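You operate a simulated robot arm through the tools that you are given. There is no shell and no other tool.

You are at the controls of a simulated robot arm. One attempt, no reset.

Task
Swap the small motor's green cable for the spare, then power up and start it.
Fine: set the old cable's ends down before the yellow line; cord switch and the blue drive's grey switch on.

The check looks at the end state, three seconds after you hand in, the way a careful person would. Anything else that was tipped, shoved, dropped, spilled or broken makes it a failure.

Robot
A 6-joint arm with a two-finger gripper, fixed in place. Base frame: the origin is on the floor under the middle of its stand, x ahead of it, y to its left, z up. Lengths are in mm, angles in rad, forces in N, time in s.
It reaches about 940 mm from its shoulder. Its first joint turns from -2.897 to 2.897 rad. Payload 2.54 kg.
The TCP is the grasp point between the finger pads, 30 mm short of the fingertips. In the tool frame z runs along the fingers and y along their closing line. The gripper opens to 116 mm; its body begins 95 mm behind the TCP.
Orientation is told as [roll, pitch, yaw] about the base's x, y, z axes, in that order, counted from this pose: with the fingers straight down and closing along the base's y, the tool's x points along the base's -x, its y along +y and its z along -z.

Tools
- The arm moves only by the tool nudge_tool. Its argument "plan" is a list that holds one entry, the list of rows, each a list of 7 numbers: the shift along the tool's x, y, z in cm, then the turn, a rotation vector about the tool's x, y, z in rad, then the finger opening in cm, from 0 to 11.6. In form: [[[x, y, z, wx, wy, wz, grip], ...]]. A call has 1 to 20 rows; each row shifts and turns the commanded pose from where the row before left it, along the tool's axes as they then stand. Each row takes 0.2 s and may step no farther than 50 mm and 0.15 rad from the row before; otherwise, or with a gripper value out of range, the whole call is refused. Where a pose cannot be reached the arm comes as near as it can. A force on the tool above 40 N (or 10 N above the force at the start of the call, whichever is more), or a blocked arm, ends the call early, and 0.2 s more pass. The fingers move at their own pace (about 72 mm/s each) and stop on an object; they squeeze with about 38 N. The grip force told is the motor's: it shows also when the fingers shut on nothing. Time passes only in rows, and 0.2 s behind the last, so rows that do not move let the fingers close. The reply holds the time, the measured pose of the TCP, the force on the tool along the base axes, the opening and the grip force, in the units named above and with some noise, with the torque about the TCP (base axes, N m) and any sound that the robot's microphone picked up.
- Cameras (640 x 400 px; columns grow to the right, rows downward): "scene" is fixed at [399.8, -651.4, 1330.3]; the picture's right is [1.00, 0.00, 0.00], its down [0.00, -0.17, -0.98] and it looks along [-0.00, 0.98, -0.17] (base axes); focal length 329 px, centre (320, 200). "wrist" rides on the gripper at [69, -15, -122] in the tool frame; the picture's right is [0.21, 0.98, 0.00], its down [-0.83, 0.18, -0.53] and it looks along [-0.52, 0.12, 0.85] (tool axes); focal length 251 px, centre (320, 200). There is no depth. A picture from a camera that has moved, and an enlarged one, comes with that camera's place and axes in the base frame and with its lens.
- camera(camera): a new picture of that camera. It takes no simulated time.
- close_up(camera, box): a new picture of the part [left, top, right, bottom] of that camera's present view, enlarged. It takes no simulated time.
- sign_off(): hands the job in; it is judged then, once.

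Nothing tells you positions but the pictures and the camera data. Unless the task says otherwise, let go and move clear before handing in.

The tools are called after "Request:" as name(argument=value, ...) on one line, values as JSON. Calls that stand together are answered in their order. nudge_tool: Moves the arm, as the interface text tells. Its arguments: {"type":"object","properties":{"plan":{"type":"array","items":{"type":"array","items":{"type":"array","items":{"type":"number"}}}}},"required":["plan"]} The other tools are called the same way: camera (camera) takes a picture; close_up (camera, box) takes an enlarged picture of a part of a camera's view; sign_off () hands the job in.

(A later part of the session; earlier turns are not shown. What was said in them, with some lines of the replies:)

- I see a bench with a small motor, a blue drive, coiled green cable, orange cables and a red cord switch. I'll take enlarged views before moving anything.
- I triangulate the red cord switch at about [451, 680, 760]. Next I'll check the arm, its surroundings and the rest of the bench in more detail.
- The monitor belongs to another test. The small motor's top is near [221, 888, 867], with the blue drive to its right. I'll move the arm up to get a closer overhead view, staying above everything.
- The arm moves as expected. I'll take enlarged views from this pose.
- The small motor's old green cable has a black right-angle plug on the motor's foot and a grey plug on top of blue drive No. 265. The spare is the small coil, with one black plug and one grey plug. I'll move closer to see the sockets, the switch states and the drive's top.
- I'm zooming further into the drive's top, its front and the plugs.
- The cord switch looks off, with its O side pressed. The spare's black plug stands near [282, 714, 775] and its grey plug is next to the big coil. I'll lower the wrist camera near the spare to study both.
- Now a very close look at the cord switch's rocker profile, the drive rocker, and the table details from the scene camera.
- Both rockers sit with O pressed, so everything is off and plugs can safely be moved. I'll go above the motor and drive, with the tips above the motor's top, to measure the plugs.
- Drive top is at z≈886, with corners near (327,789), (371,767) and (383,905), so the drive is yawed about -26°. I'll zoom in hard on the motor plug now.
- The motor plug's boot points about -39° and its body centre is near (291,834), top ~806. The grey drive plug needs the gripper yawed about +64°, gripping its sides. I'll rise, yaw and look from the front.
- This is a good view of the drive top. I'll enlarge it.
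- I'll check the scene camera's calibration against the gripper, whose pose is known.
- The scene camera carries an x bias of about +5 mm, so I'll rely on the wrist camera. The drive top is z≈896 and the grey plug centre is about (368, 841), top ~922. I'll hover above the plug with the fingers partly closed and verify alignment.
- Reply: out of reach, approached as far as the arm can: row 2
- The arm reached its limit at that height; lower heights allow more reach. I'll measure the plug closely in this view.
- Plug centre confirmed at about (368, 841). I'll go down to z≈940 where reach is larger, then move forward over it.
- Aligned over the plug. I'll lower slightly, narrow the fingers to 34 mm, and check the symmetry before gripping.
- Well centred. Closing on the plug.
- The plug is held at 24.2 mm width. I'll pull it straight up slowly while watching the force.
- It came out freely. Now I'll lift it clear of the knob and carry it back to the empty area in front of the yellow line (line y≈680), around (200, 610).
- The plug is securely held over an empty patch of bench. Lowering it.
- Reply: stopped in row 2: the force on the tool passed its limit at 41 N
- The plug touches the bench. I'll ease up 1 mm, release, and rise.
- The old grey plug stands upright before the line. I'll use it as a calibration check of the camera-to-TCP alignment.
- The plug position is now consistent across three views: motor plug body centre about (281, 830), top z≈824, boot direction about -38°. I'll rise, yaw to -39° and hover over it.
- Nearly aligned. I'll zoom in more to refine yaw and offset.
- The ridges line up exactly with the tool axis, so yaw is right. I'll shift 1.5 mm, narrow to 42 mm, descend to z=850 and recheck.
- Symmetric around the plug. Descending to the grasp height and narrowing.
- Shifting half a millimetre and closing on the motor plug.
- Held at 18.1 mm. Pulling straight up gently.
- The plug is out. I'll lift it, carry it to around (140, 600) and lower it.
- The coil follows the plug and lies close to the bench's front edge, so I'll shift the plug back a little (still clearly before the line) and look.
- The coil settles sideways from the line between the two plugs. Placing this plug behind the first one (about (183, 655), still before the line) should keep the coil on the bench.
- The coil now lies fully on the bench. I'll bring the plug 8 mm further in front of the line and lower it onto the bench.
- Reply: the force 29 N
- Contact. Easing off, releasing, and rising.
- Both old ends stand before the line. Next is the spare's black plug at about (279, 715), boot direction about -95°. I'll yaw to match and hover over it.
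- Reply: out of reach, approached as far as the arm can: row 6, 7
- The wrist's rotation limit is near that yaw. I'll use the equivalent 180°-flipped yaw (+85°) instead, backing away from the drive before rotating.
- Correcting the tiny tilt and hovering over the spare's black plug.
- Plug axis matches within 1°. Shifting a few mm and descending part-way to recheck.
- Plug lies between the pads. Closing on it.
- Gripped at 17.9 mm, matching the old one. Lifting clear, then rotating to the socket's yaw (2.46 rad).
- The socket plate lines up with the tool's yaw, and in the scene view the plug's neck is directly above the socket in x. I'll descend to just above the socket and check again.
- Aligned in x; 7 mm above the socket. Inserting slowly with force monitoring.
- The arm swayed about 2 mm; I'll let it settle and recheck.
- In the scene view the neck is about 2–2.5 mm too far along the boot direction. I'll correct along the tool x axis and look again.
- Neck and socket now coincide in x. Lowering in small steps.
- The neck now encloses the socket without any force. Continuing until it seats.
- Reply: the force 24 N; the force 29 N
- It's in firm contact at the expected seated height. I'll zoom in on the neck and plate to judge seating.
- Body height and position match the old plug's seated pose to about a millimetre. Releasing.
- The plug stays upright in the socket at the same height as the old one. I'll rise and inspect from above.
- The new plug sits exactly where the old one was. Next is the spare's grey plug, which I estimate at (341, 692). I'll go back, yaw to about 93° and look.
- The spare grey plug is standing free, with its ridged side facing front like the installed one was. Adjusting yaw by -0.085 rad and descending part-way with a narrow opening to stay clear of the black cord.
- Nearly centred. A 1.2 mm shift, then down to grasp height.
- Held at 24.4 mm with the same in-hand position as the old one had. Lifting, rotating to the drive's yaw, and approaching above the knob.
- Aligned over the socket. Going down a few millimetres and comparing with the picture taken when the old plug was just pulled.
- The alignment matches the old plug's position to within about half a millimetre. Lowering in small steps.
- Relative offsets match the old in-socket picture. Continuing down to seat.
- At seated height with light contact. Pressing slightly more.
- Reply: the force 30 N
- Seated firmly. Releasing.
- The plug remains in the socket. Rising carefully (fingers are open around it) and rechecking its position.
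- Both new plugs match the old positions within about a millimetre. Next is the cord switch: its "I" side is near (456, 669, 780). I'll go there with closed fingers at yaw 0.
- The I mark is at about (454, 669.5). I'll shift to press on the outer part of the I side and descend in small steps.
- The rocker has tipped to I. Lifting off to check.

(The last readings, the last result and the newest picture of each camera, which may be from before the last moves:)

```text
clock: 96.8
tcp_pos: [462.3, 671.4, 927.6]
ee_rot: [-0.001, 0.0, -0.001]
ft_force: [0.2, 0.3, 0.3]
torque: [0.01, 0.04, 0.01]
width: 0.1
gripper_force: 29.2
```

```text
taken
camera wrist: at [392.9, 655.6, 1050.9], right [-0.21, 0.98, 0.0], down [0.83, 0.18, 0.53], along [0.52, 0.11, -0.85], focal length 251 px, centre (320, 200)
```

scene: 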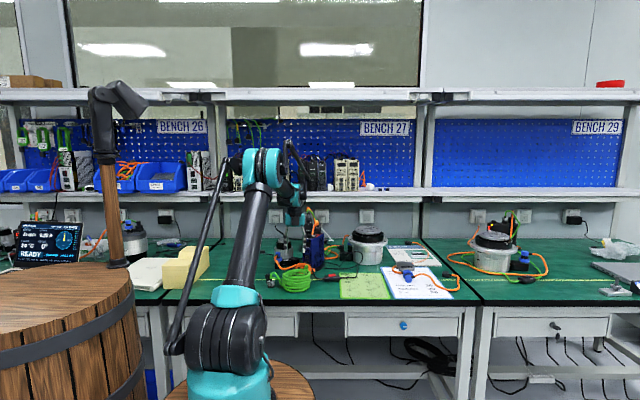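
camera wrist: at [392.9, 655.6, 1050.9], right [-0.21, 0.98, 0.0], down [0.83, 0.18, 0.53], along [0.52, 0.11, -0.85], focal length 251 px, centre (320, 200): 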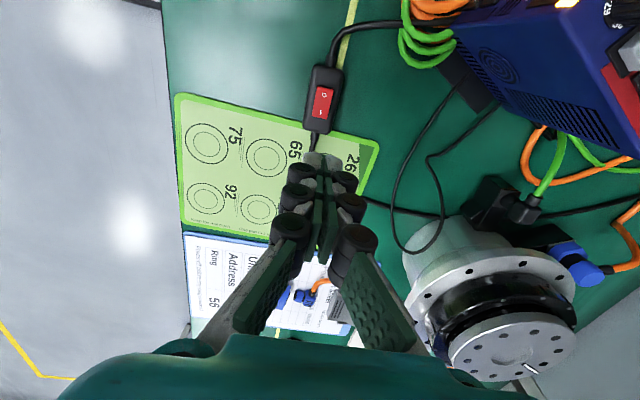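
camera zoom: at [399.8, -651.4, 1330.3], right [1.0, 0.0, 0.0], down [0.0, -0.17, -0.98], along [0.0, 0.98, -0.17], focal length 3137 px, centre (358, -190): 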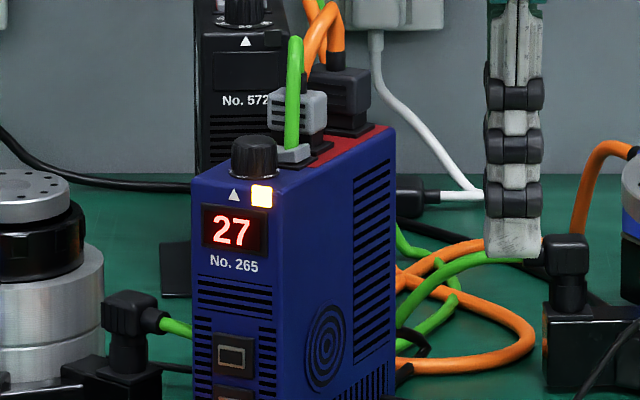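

Power is on: the drive shows "27" with its lamp lit. I'll check the rest of the display and the run sheet, then go for the grey rocker's I side with one finger.

Request:
close_up(camera="scene", box=[300, 228, 324, 248])

Request:
close_up(camera="scene", box=[380, 255, 460, 305])

Request:
nudge_tool(plan=[[[0, 0, -4.0, 0, 0, 0, 2.0], [0, 0, -3.2, 0, 0, 0, 5.0], [0, 0, 0, 0, 0, 0.1165, 5.0], [0, 0, 0, 0, 0, 0.1165, 5.0], [0, 0, 0, 0, 0, 0.1165, 5.0], [0, 0, 0, 0, 0, 0.1165, 5.0], [3.735, 1.348, 0, 0, 0, 0, 5.0], [3.735, 1.348, 0, 0, 0, 0, 5.0], [3.735, 1.348, 0, 0, 0, 0, 5.0], [3.735, 1.348, 0, 0, 0, 0, 5.0], [0, 0, 2.0, 0, 0, 0, 5.0], [0, 0, 1.5, 0, 0, 0, 5.0], [0, 0, 0, 0, 0, 0, 5.0]]])

Request:
camera(camera="wrist")

Request:
close_up(camera="wrist", box=[260, 100, 440, 240])

Request:
close_up(camera="scene", box=[290, 205, 346, 245])

```text
16.00 times, centred on (312, 238) of scene
camera zoom: at [399.8, -651.4, 1330.3], right [1.0, 0.0, 0.0], down [0.0, -0.17, -0.98], along [0.0, 0.98, -0.17], focal length 5270 px, centre (448, -408)
```

zoom: 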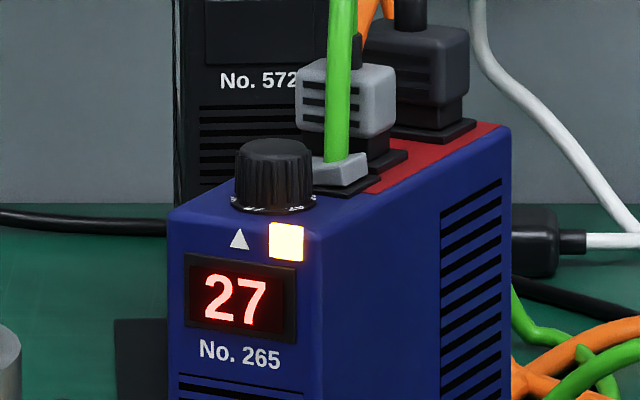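

```text
8.00 times, centred on (420, 280) of scene
camera zoom: at [399.8, -651.4, 1330.3], right [1.0, 0.0, 0.0], down [0.0, -0.17, -0.98], along [0.0, 0.98, -0.17], focal length 2635 px, centre (-480, -440)
```

zoom: 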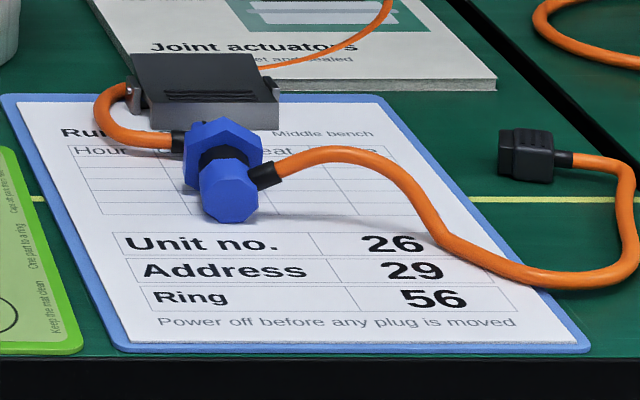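

```text
clock: 99.5
tcp_pos: [352.3, 785.1, 960.3]
ee_rot: [-0.001, 0.0, -0.466]
ft_force: [-0.4, 0.1, -0.1]
torque: [0.0, 0.01, 0.03]
width: 49.8
gripper_force: 0.0
```

```text
taken
camera wrist: at [283.4, 803.7, 1082.9], right [0.25, 0.97, 0.0], down [0.82, -0.21, 0.53], along [0.52, -0.13, -0.85], focal length 251 px, centre (320, 200)
```

wrist: 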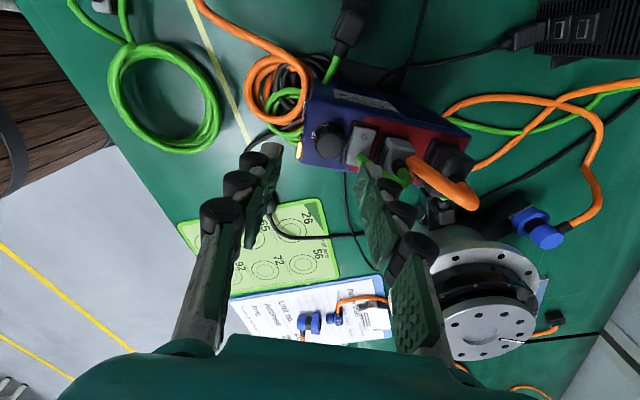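

```text
2.86 times, centred on (350, 170) of wrist
camera zoom: at [283.4, 803.7, 1082.9], right [0.25, 0.97, 0.0], down [0.82, -0.21, 0.53], along [0.52, -0.13, -0.85], focal length 718 px, centre (234, 286)
```

zoom: 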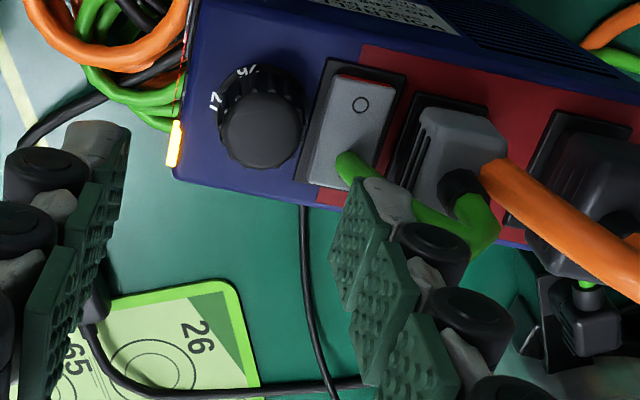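

```text
10.00 times, centred on (318, 225) of scene
camera zoom: at [399.8, -651.4, 1330.3], right [1.0, 0.0, 0.0], down [0.0, -0.17, -0.98], along [0.0, 0.98, -0.17], focal length 3294 px, centre (340, -50)
```

zoom: 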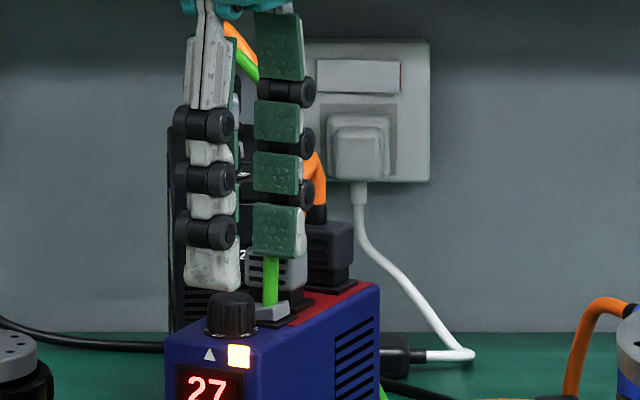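

The rocker's I end is near (367, 811). I'll shift so the rear finger is over the I half (clear of the knob and plug) and lower to just above it.

Request:
nudge_tool(plan=[[[-0.3, -0.1, 0, 0, 0, 0, 5.0], [0, 0, 0.6, 0, 0, 0, 5.0], [0, 0, 0, 0, 0, 0, 5.0], [0, 0, 0, 0, 0, 0, 5.0]]])

Request:
close_up(camera="wrist", box=[300, 100, 420, 190])

Request:
close_up(camera="scene", box=[302, 218, 330, 240])

```text
clock: 100.5
tcp_pos: [353.6, 785.4, 956.5]
ee_rot: [-0.001, 0.0, -0.465]
ft_force: [-1.2, 0.0, 0.3]
torque: [0.0, -0.03, 0.04]
width: 50.1
gripper_force: 0.0
```

```text
4.44 times, centred on (360, 145) of wrist
camera zoom: at [286.0, 801.9, 1078.9], right [0.25, 0.97, 0.0], down [0.82, -0.21, 0.53], along [0.52, -0.13, -0.85], focal length 1118 px, centre (142, 444)
```

zoom: 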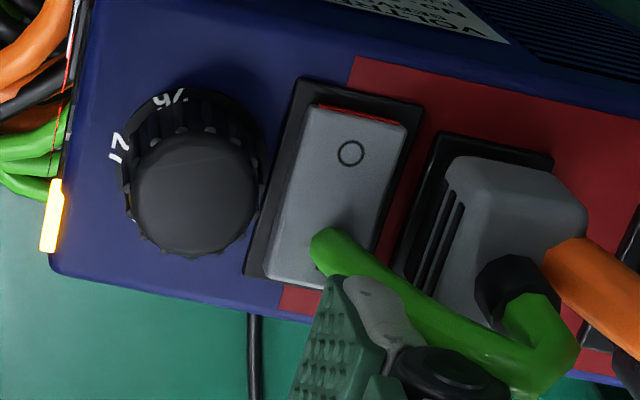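

```text
16.00 times, centred on (316, 229) of scene
camera zoom: at [399.8, -651.4, 1330.3], right [1.0, 0.0, 0.0], down [0.0, -0.17, -0.98], along [0.0, 0.98, -0.17], focal length 5270 px, centre (384, -264)
```

zoom: 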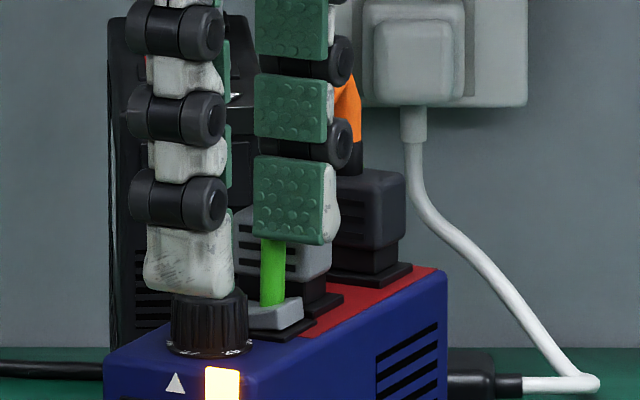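

Shifting 4 mm forward so the fingertip centres on the rocker's I half, then going down in steps.

Request:
nudge_tool(plan=[[[0, -0.4, 0, 0, 0, 0, 5.0], [0, 0, 0.6, 0, 0, 0, 5.0], [0, 0, 0.4, 0, 0, 0, 5.0], [0, 0, 0, 0, 0, 0, 5.0]]])

Request:
close_up(camera="wrist", box=[300, 110, 420, 200])

Request:
close_up(camera="scene", box=[302, 220, 330, 242])

```text
clock: 101.5
tcp_pos: [355.1, 780.2, 946.4]
ee_rot: [-0.001, 0.0, -0.468]
ft_force: [-0.3, 0.6, 0.2]
torque: [0.02, -0.01, 0.04]
width: 49.9
gripper_force: 0.1
```

```text
4.44 times, centred on (360, 155) of wrist
camera zoom: at [285.1, 798.9, 1069.2], right [0.25, 0.97, 0.0], down [0.82, -0.21, 0.53], along [0.52, -0.13, -0.85], focal length 1118 px, centre (142, 400)
```

zoom: 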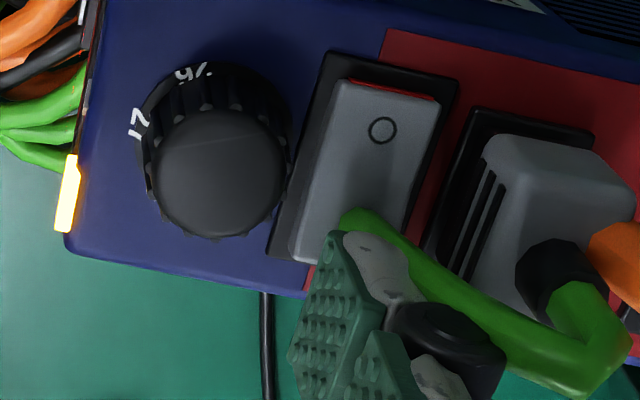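

```text
16.00 times, centred on (316, 231) of scene
camera zoom: at [399.8, -651.4, 1330.3], right [1.0, 0.0, 0.0], down [0.0, -0.17, -0.98], along [0.0, 0.98, -0.17], focal length 5270 px, centre (384, -296)
```

zoom: 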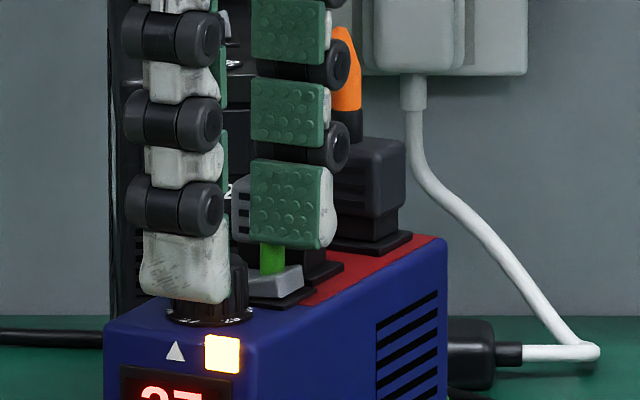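

Well placed: fingertip is over the I half, 6 mm clear of the knob. Pressing down step by step.

Request:
nudge_tool(plan=[[[0, 0, 0.4, 0, 0, 0, 5.0], [0, 0, 0.3, 0, 0, 0, 5.0], [0, 0, 0, 0, 0, 0, 5.0]]])

Request:
close_up(camera="scene", box=[302, 220, 330, 242])

```text
clock: 102.3
tcp_pos: [354.5, 780.9, 939.8]
ee_rot: [-0.001, 0.0, -0.465]
ft_force: [-0.4, 1.0, -0.2]
torque: [0.02, 0.0, 0.01]
width: 49.9
gripper_force: 0.1
```

```text
16.00 times, centred on (316, 231) of scene
camera zoom: at [399.8, -651.4, 1330.3], right [1.0, 0.0, 0.0], down [0.0, -0.17, -0.98], along [0.0, 0.98, -0.17], focal length 5270 px, centre (384, -296)
```

zoom: 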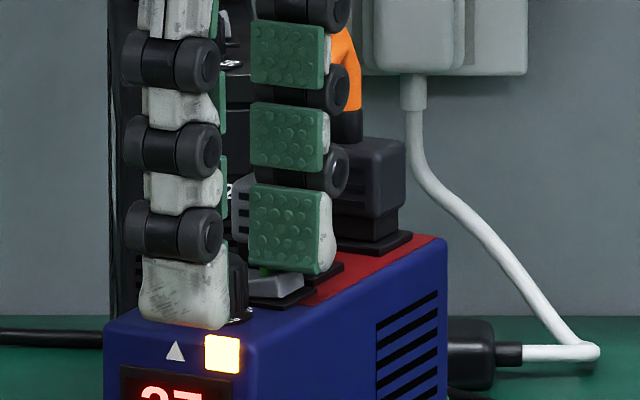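

Request:
nudge_tool(plan=[[[0, 0, 0.2, 0, 0, 0, 5.0], [0, 0, 0.1, 0, 0, 0, 5.0], [0, 0, 0, 0, 0, 0, 5.0]]])

Request:
close_up(camera="scene", box=[302, 220, 330, 242])

Request:
close_up(camera="wrist", box=[300, 110, 420, 200])

```text
clock: 103.2
tcp_pos: [353.2, 781.1, 937.2]
ee_rot: [-0.002, 0.0, -0.465]
ft_force: [0.5, 0.4, 0.5]
torque: [0.0, 0.0, 0.01]
width: 50.2
gripper_force: 0.0
```

```text
16.00 times, centred on (316, 231) of scene
camera zoom: at [399.8, -651.4, 1330.3], right [1.0, 0.0, 0.0], down [0.0, -0.17, -0.98], along [0.0, 0.98, -0.17], focal length 5270 px, centre (384, -296)
```

zoom: 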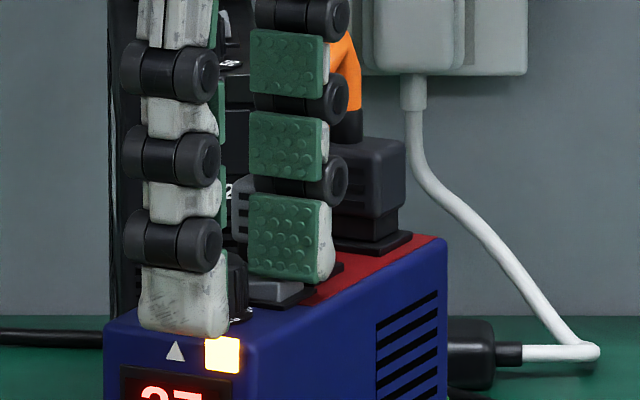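

```text
4.44 times, centred on (360, 155) of wrist
camera zoom: at [284.6, 798.4, 1059.3], right [0.25, 0.97, 0.0], down [0.82, -0.21, 0.53], along [0.52, -0.13, -0.85], focal length 1118 px, centre (142, 400)
```

zoom: 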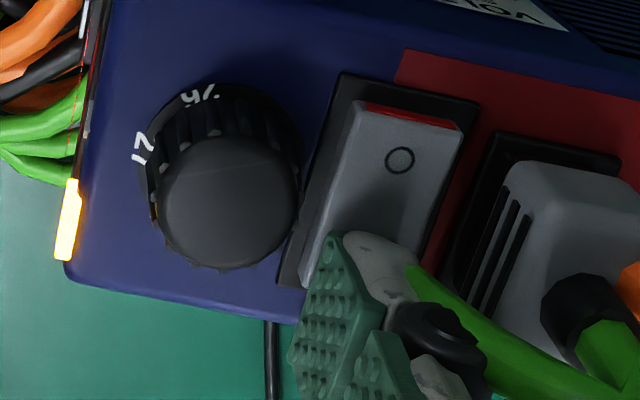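

Request:
nudge_tool(plan=[[[0, 0, 0.2, 0, 0, 0, 5.0], [0, 0, 0, 0, 0, 0, 5.0]]])

Request:
nudge_tool(plan=[[[0, 0, 0.2, 0, 0, 0, 5.0], [0, 0, 0, 0, 0, 0, 5.0]]])

Request:
close_up(camera="scene", box=[302, 220, 330, 242])

Request:
close_up(camera="wrist", box=[300, 110, 420, 200])

```text
clock: 103.8
tcp_pos: [354.6, 780.5, 934.2]
ee_rot: [0.0, 0.0, -0.465]
ft_force: [-0.1, 2.4, 11.7]
torque: [0.48, -0.06, 0.01]
width: 53.2
gripper_force: 2.6
```

```text
clock: 104.3
tcp_pos: [353.2, 780.7, 932.7]
ee_rot: [-0.002, 0.0, -0.465]
ft_force: [5.7, 6.3, 22.8]
torque: [0.97, -0.24, -0.16]
width: 59.9
gripper_force: 6.6
```

```text
16.00 times, centred on (316, 231) of scene
camera zoom: at [399.8, -651.4, 1330.3], right [1.0, 0.0, 0.0], down [0.0, -0.17, -0.98], along [0.0, 0.98, -0.17], focal length 5270 px, centre (384, -296)
```

zoom: 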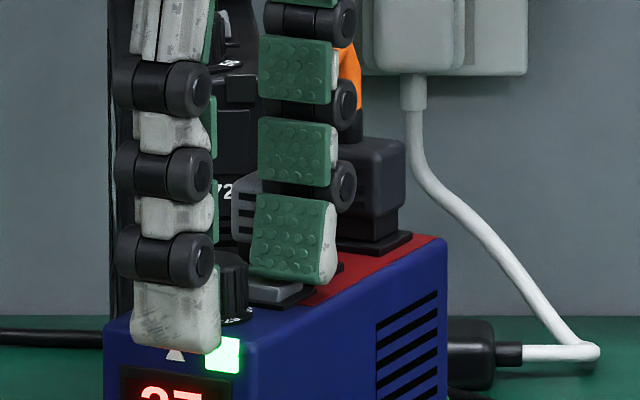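

```text
4.44 times, centred on (360, 155) of wrist
camera zoom: at [284.5, 797.5, 1055.5], right [0.25, 0.97, 0.0], down [0.82, -0.21, 0.53], along [0.52, -0.13, -0.85], focal length 1118 px, centre (142, 400)
```

zoom: 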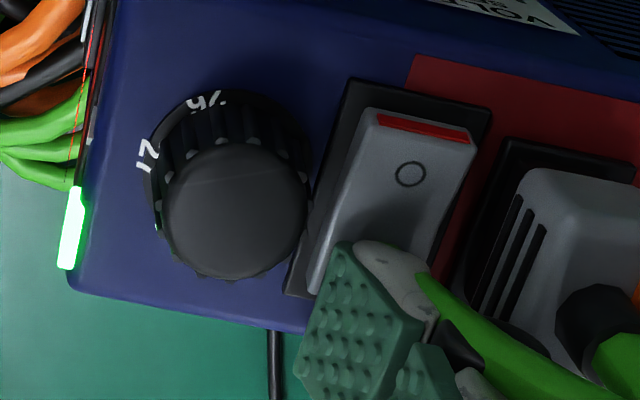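

The lamp turned green: the grey switch is on. Lifting straight off.

Request:
nudge_tool(plan=[[[0, 0, -0.5, 0, 0, 0, 5.0], [0, 0, -1.0, 0, 0, 0, 5.0], [0, 0, -2.0, 0, 0, 0, 5.0], [0, 0, -3.0, 0, 0, 0, 5.0], [0, 0, 0, 0, 0, 0, 5.0]]])

Request:
camera(camera="scene")

Request:
close_up(camera="scene", box=[270, 215, 340, 265])

Request:
camera(camera="wrist")

```text
clock: 105.5
tcp_pos: [351.6, 780.0, 997.8]
ee_rot: [-0.002, -0.001, -0.467]
ft_force: [0.1, 0.0, 0.3]
torque: [-0.01, -0.03, 0.01]
width: 49.7
gripper_force: 0.0
```

```text
taken
```

scene: 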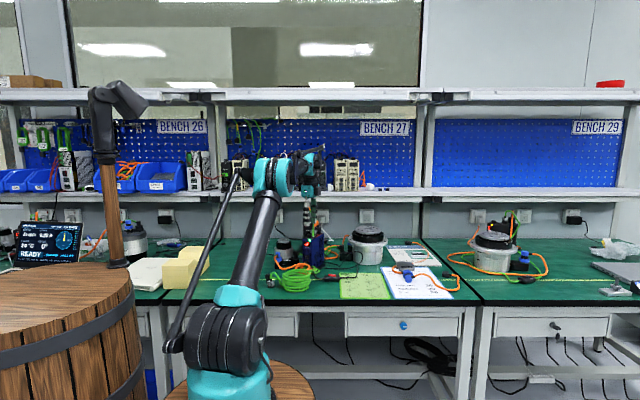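

```text
8.00 times, centred on (305, 240) of scene
camera zoom: at [399.8, -651.4, 1330.3], right [1.0, 0.0, 0.0], down [0.0, -0.17, -0.98], along [0.0, 0.98, -0.17], focal length 2635 px, centre (440, -120)
```

zoom: 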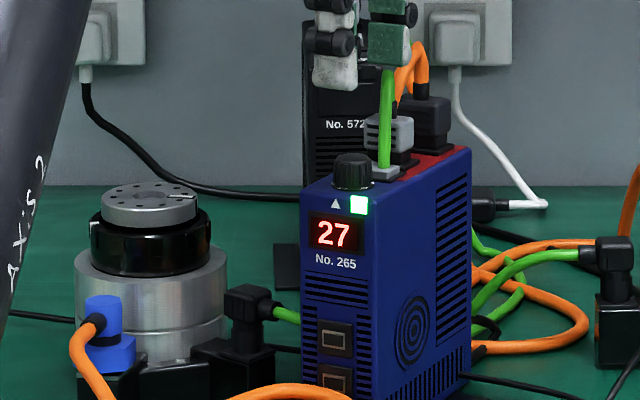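

```text
taken
camera wrist: at [282.5, 796.8, 1120.1], right [0.25, 0.97, 0.0], down [0.82, -0.21, 0.53], along [0.52, -0.13, -0.85], focal length 251 px, centre (320, 200)
```

wrist: 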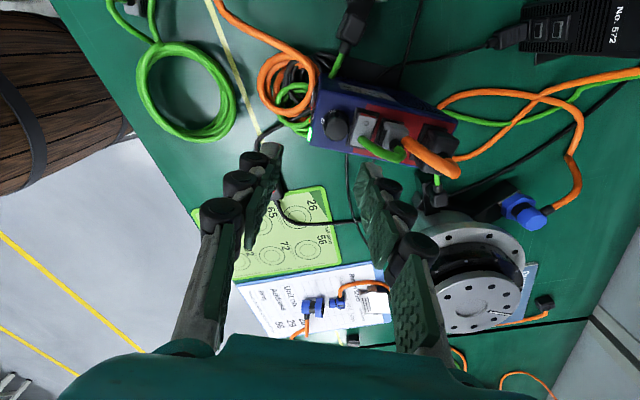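

The lamp is green and the small motor's marker has moved, so it is turning. I'll withdraw the arm clear and verify everything.

Request:
nudge_tool(plan=[[[0, 0, -4.0, 0, 0, 0, 5.0], [0, 0, -4.0, 0, 0, 0, 5.0], [-0.23, -4.17, -1.0, 0, 0, 0, 5.0], [-0.23, -4.17, -1.0, 0, 0, 0, 5.0], [-0.23, -4.17, -1.0, 0, 0, 0, 5.0], [-0.23, -4.17, -1.0, 0, 0, 0, 5.0], [-0.23, -4.17, -1.0, 0, 0, 0, 5.0], [-0.23, -4.17, -1.0, 0, 0, 0, 5.0], [0, 0, 0, 0, 0, 0, 5.0]]])

Request:
camera(camera="scene")

Request:
close_up(camera="scene", box=[250, 210, 350, 300])

Request:
close_up(camera="scene", box=[270, 235, 310, 260])

Request:
close_up(camera="scene", box=[302, 222, 326, 242])

Request:
camera(camera="wrist")

```text
clock: 107.5
tcp_pos: [255.3, 551.3, 1139.9]
ee_rot: [-0.002, 0.0, -0.466]
ft_force: [-0.3, 1.0, 0.4]
torque: [-0.01, 0.0, -0.05]
width: 49.9
gripper_force: 0.1
```

```text
taken
```

scene: 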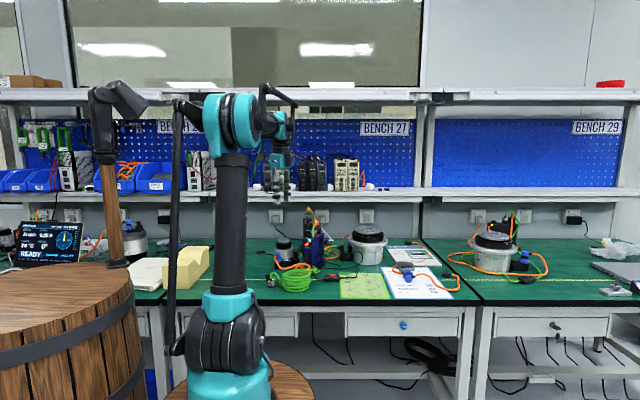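

```text
4.44 times, centred on (300, 255) of scene
camera zoom: at [399.8, -651.4, 1330.3], right [1.0, 0.0, 0.0], down [0.0, -0.17, -0.98], along [0.0, 0.98, -0.17], focal length 1464 px, centre (409, -44)
```

zoom: 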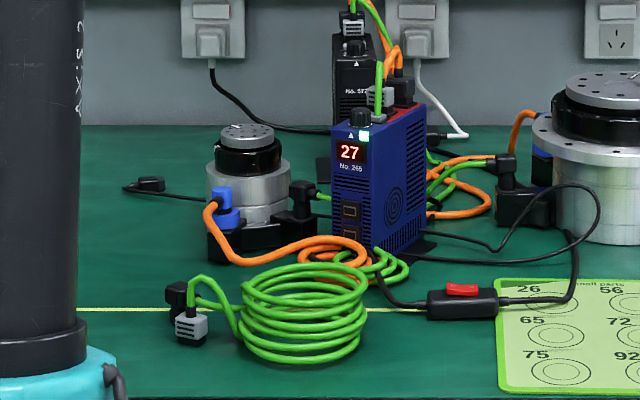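

```text
16.00 times, centred on (290, 248) of scene
camera zoom: at [399.8, -651.4, 1330.3], right [1.0, 0.0, 0.0], down [0.0, -0.17, -0.98], along [0.0, 0.98, -0.17], focal length 5270 px, centre (800, -560)
```

zoom: 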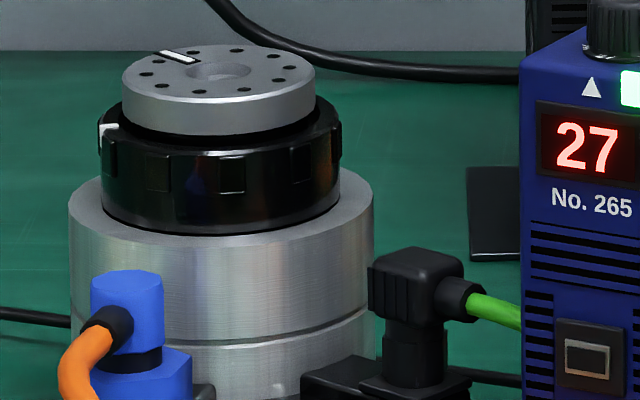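

```text
16.00 times, centred on (314, 232) of scene
camera zoom: at [399.8, -651.4, 1330.3], right [1.0, 0.0, 0.0], down [0.0, -0.17, -0.98], along [0.0, 0.98, -0.17], focal length 5270 px, centre (416, -312)
```

zoom: 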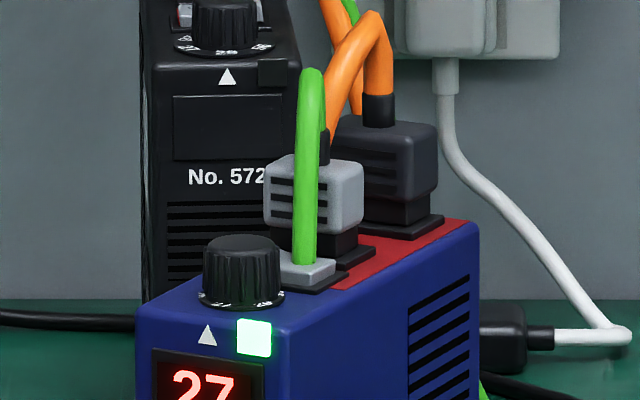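

```text
taken
camera wrist: at [185.8, 567.5, 1261.4], right [0.25, 0.97, 0.0], down [0.82, -0.21, 0.53], along [0.52, -0.13, -0.85], focal length 251 px, centre (320, 200)
```

wrist: 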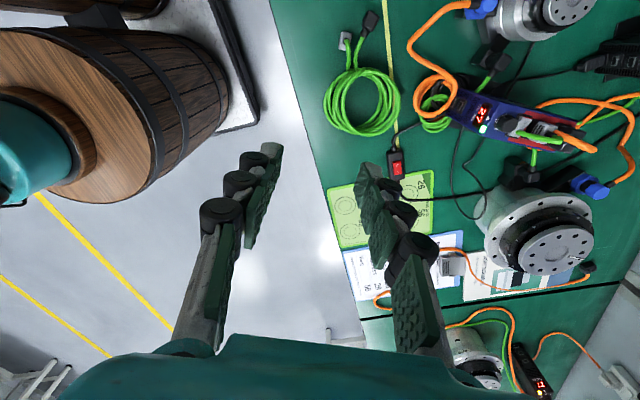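

The marker keeps moving, the lamp is green, and both switches are on. I'll confirm the old cable ends relative to the yellow line, and that nothing else shifted.

Request:
close_up(camera="wrist", box=[310, 0, 430, 80])

Request:
close_up(camera="scene", box=[270, 262, 310, 290])

Request:
close_up(camera="scene", box=[340, 220, 470, 310])

Request:
close_up(camera="scene", box=[0, 210, 130, 290])

```text
5.00 times, centred on (370, 40) of wrist
camera zoom: at [185.8, 567.5, 1261.4], right [0.25, 0.97, 0.0], down [0.82, -0.21, 0.53], along [0.52, -0.13, -0.85], focal length 1257 px, centre (70, 1000)
```

zoom: 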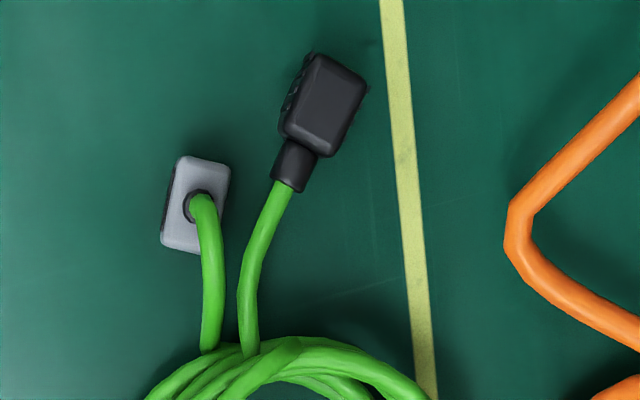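

```text
14.29 times, centred on (290, 276) of scene
camera zoom: at [399.8, -651.4, 1330.3], right [1.0, 0.0, 0.0], down [0.0, -0.17, -0.98], along [0.0, 0.98, -0.17], focal length 4705 px, centre (749, -886)
```

zoom: 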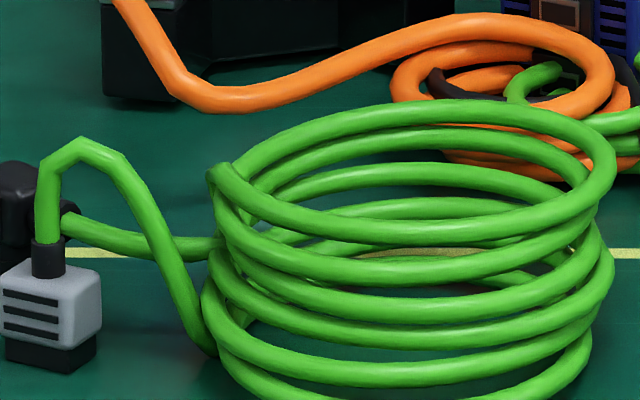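

```text
4.44 times, centred on (405, 265) of scene
camera zoom: at [399.8, -651.4, 1330.3], right [1.0, 0.0, 0.0], down [0.0, -0.17, -0.98], along [0.0, 0.98, -0.17], focal length 1464 px, centre (-58, -89)
```

zoom: 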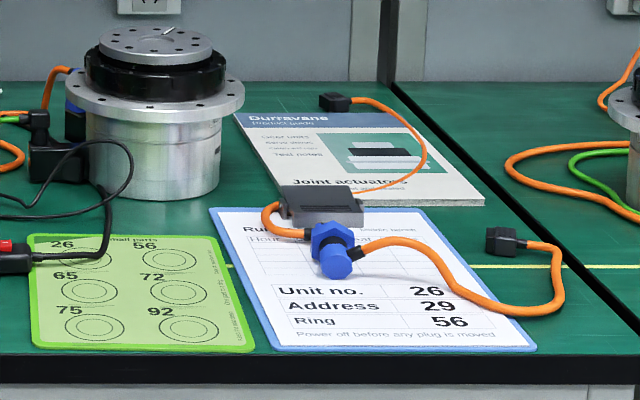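

```text
4.92 times, centred on (65, 250) of scene
camera zoom: at [399.8, -651.4, 1330.3], right [1.0, 0.0, 0.0], down [0.0, -0.17, -0.98], along [0.0, 0.98, -0.17], focal length 1621 px, centre (1575, -46)
```

zoom: 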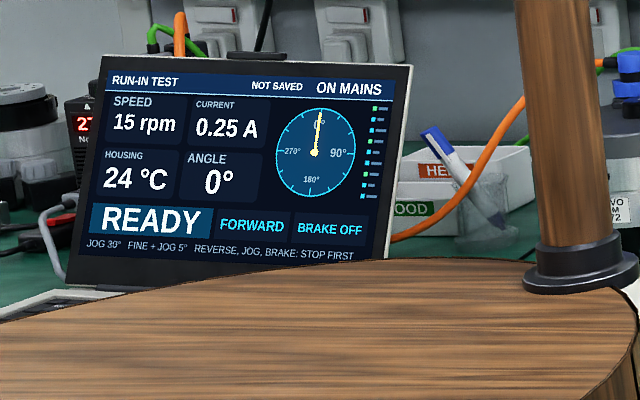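

The spare is plugged in at both ends and the drive shows 27 with a green lamp. The small motor is turning, both switches are on, and both old cable ends stand upright before the yellow line. The arm is clear and the gripper is empty, so I'm handing in.

Request:
sign_off()

```text
The job is handed in.
```

The small motor is running on the spare green cable, and I've handed the job in. No result of the check has come back.

- **Cable swap:** with the power off, I unplugged the old cable at the motor and at the blue drive, then plugged the spare in at both. The new plugs sit within about a millimetre of where the old ones were.
- **Old cable:** both ends stand upright on the bench, before the yellow line.
- **Power and start:** the cord switch and the blue drive's grey switch are both on. The drive shows 27, its lamp is green, and the motor's marker was moving between pictures.
- **Surroundings:** gripping the plugs shifted the drive and the motor by about a millimetre at most. I saw no other change on the bench, and the arm is clear with the gripper empty.
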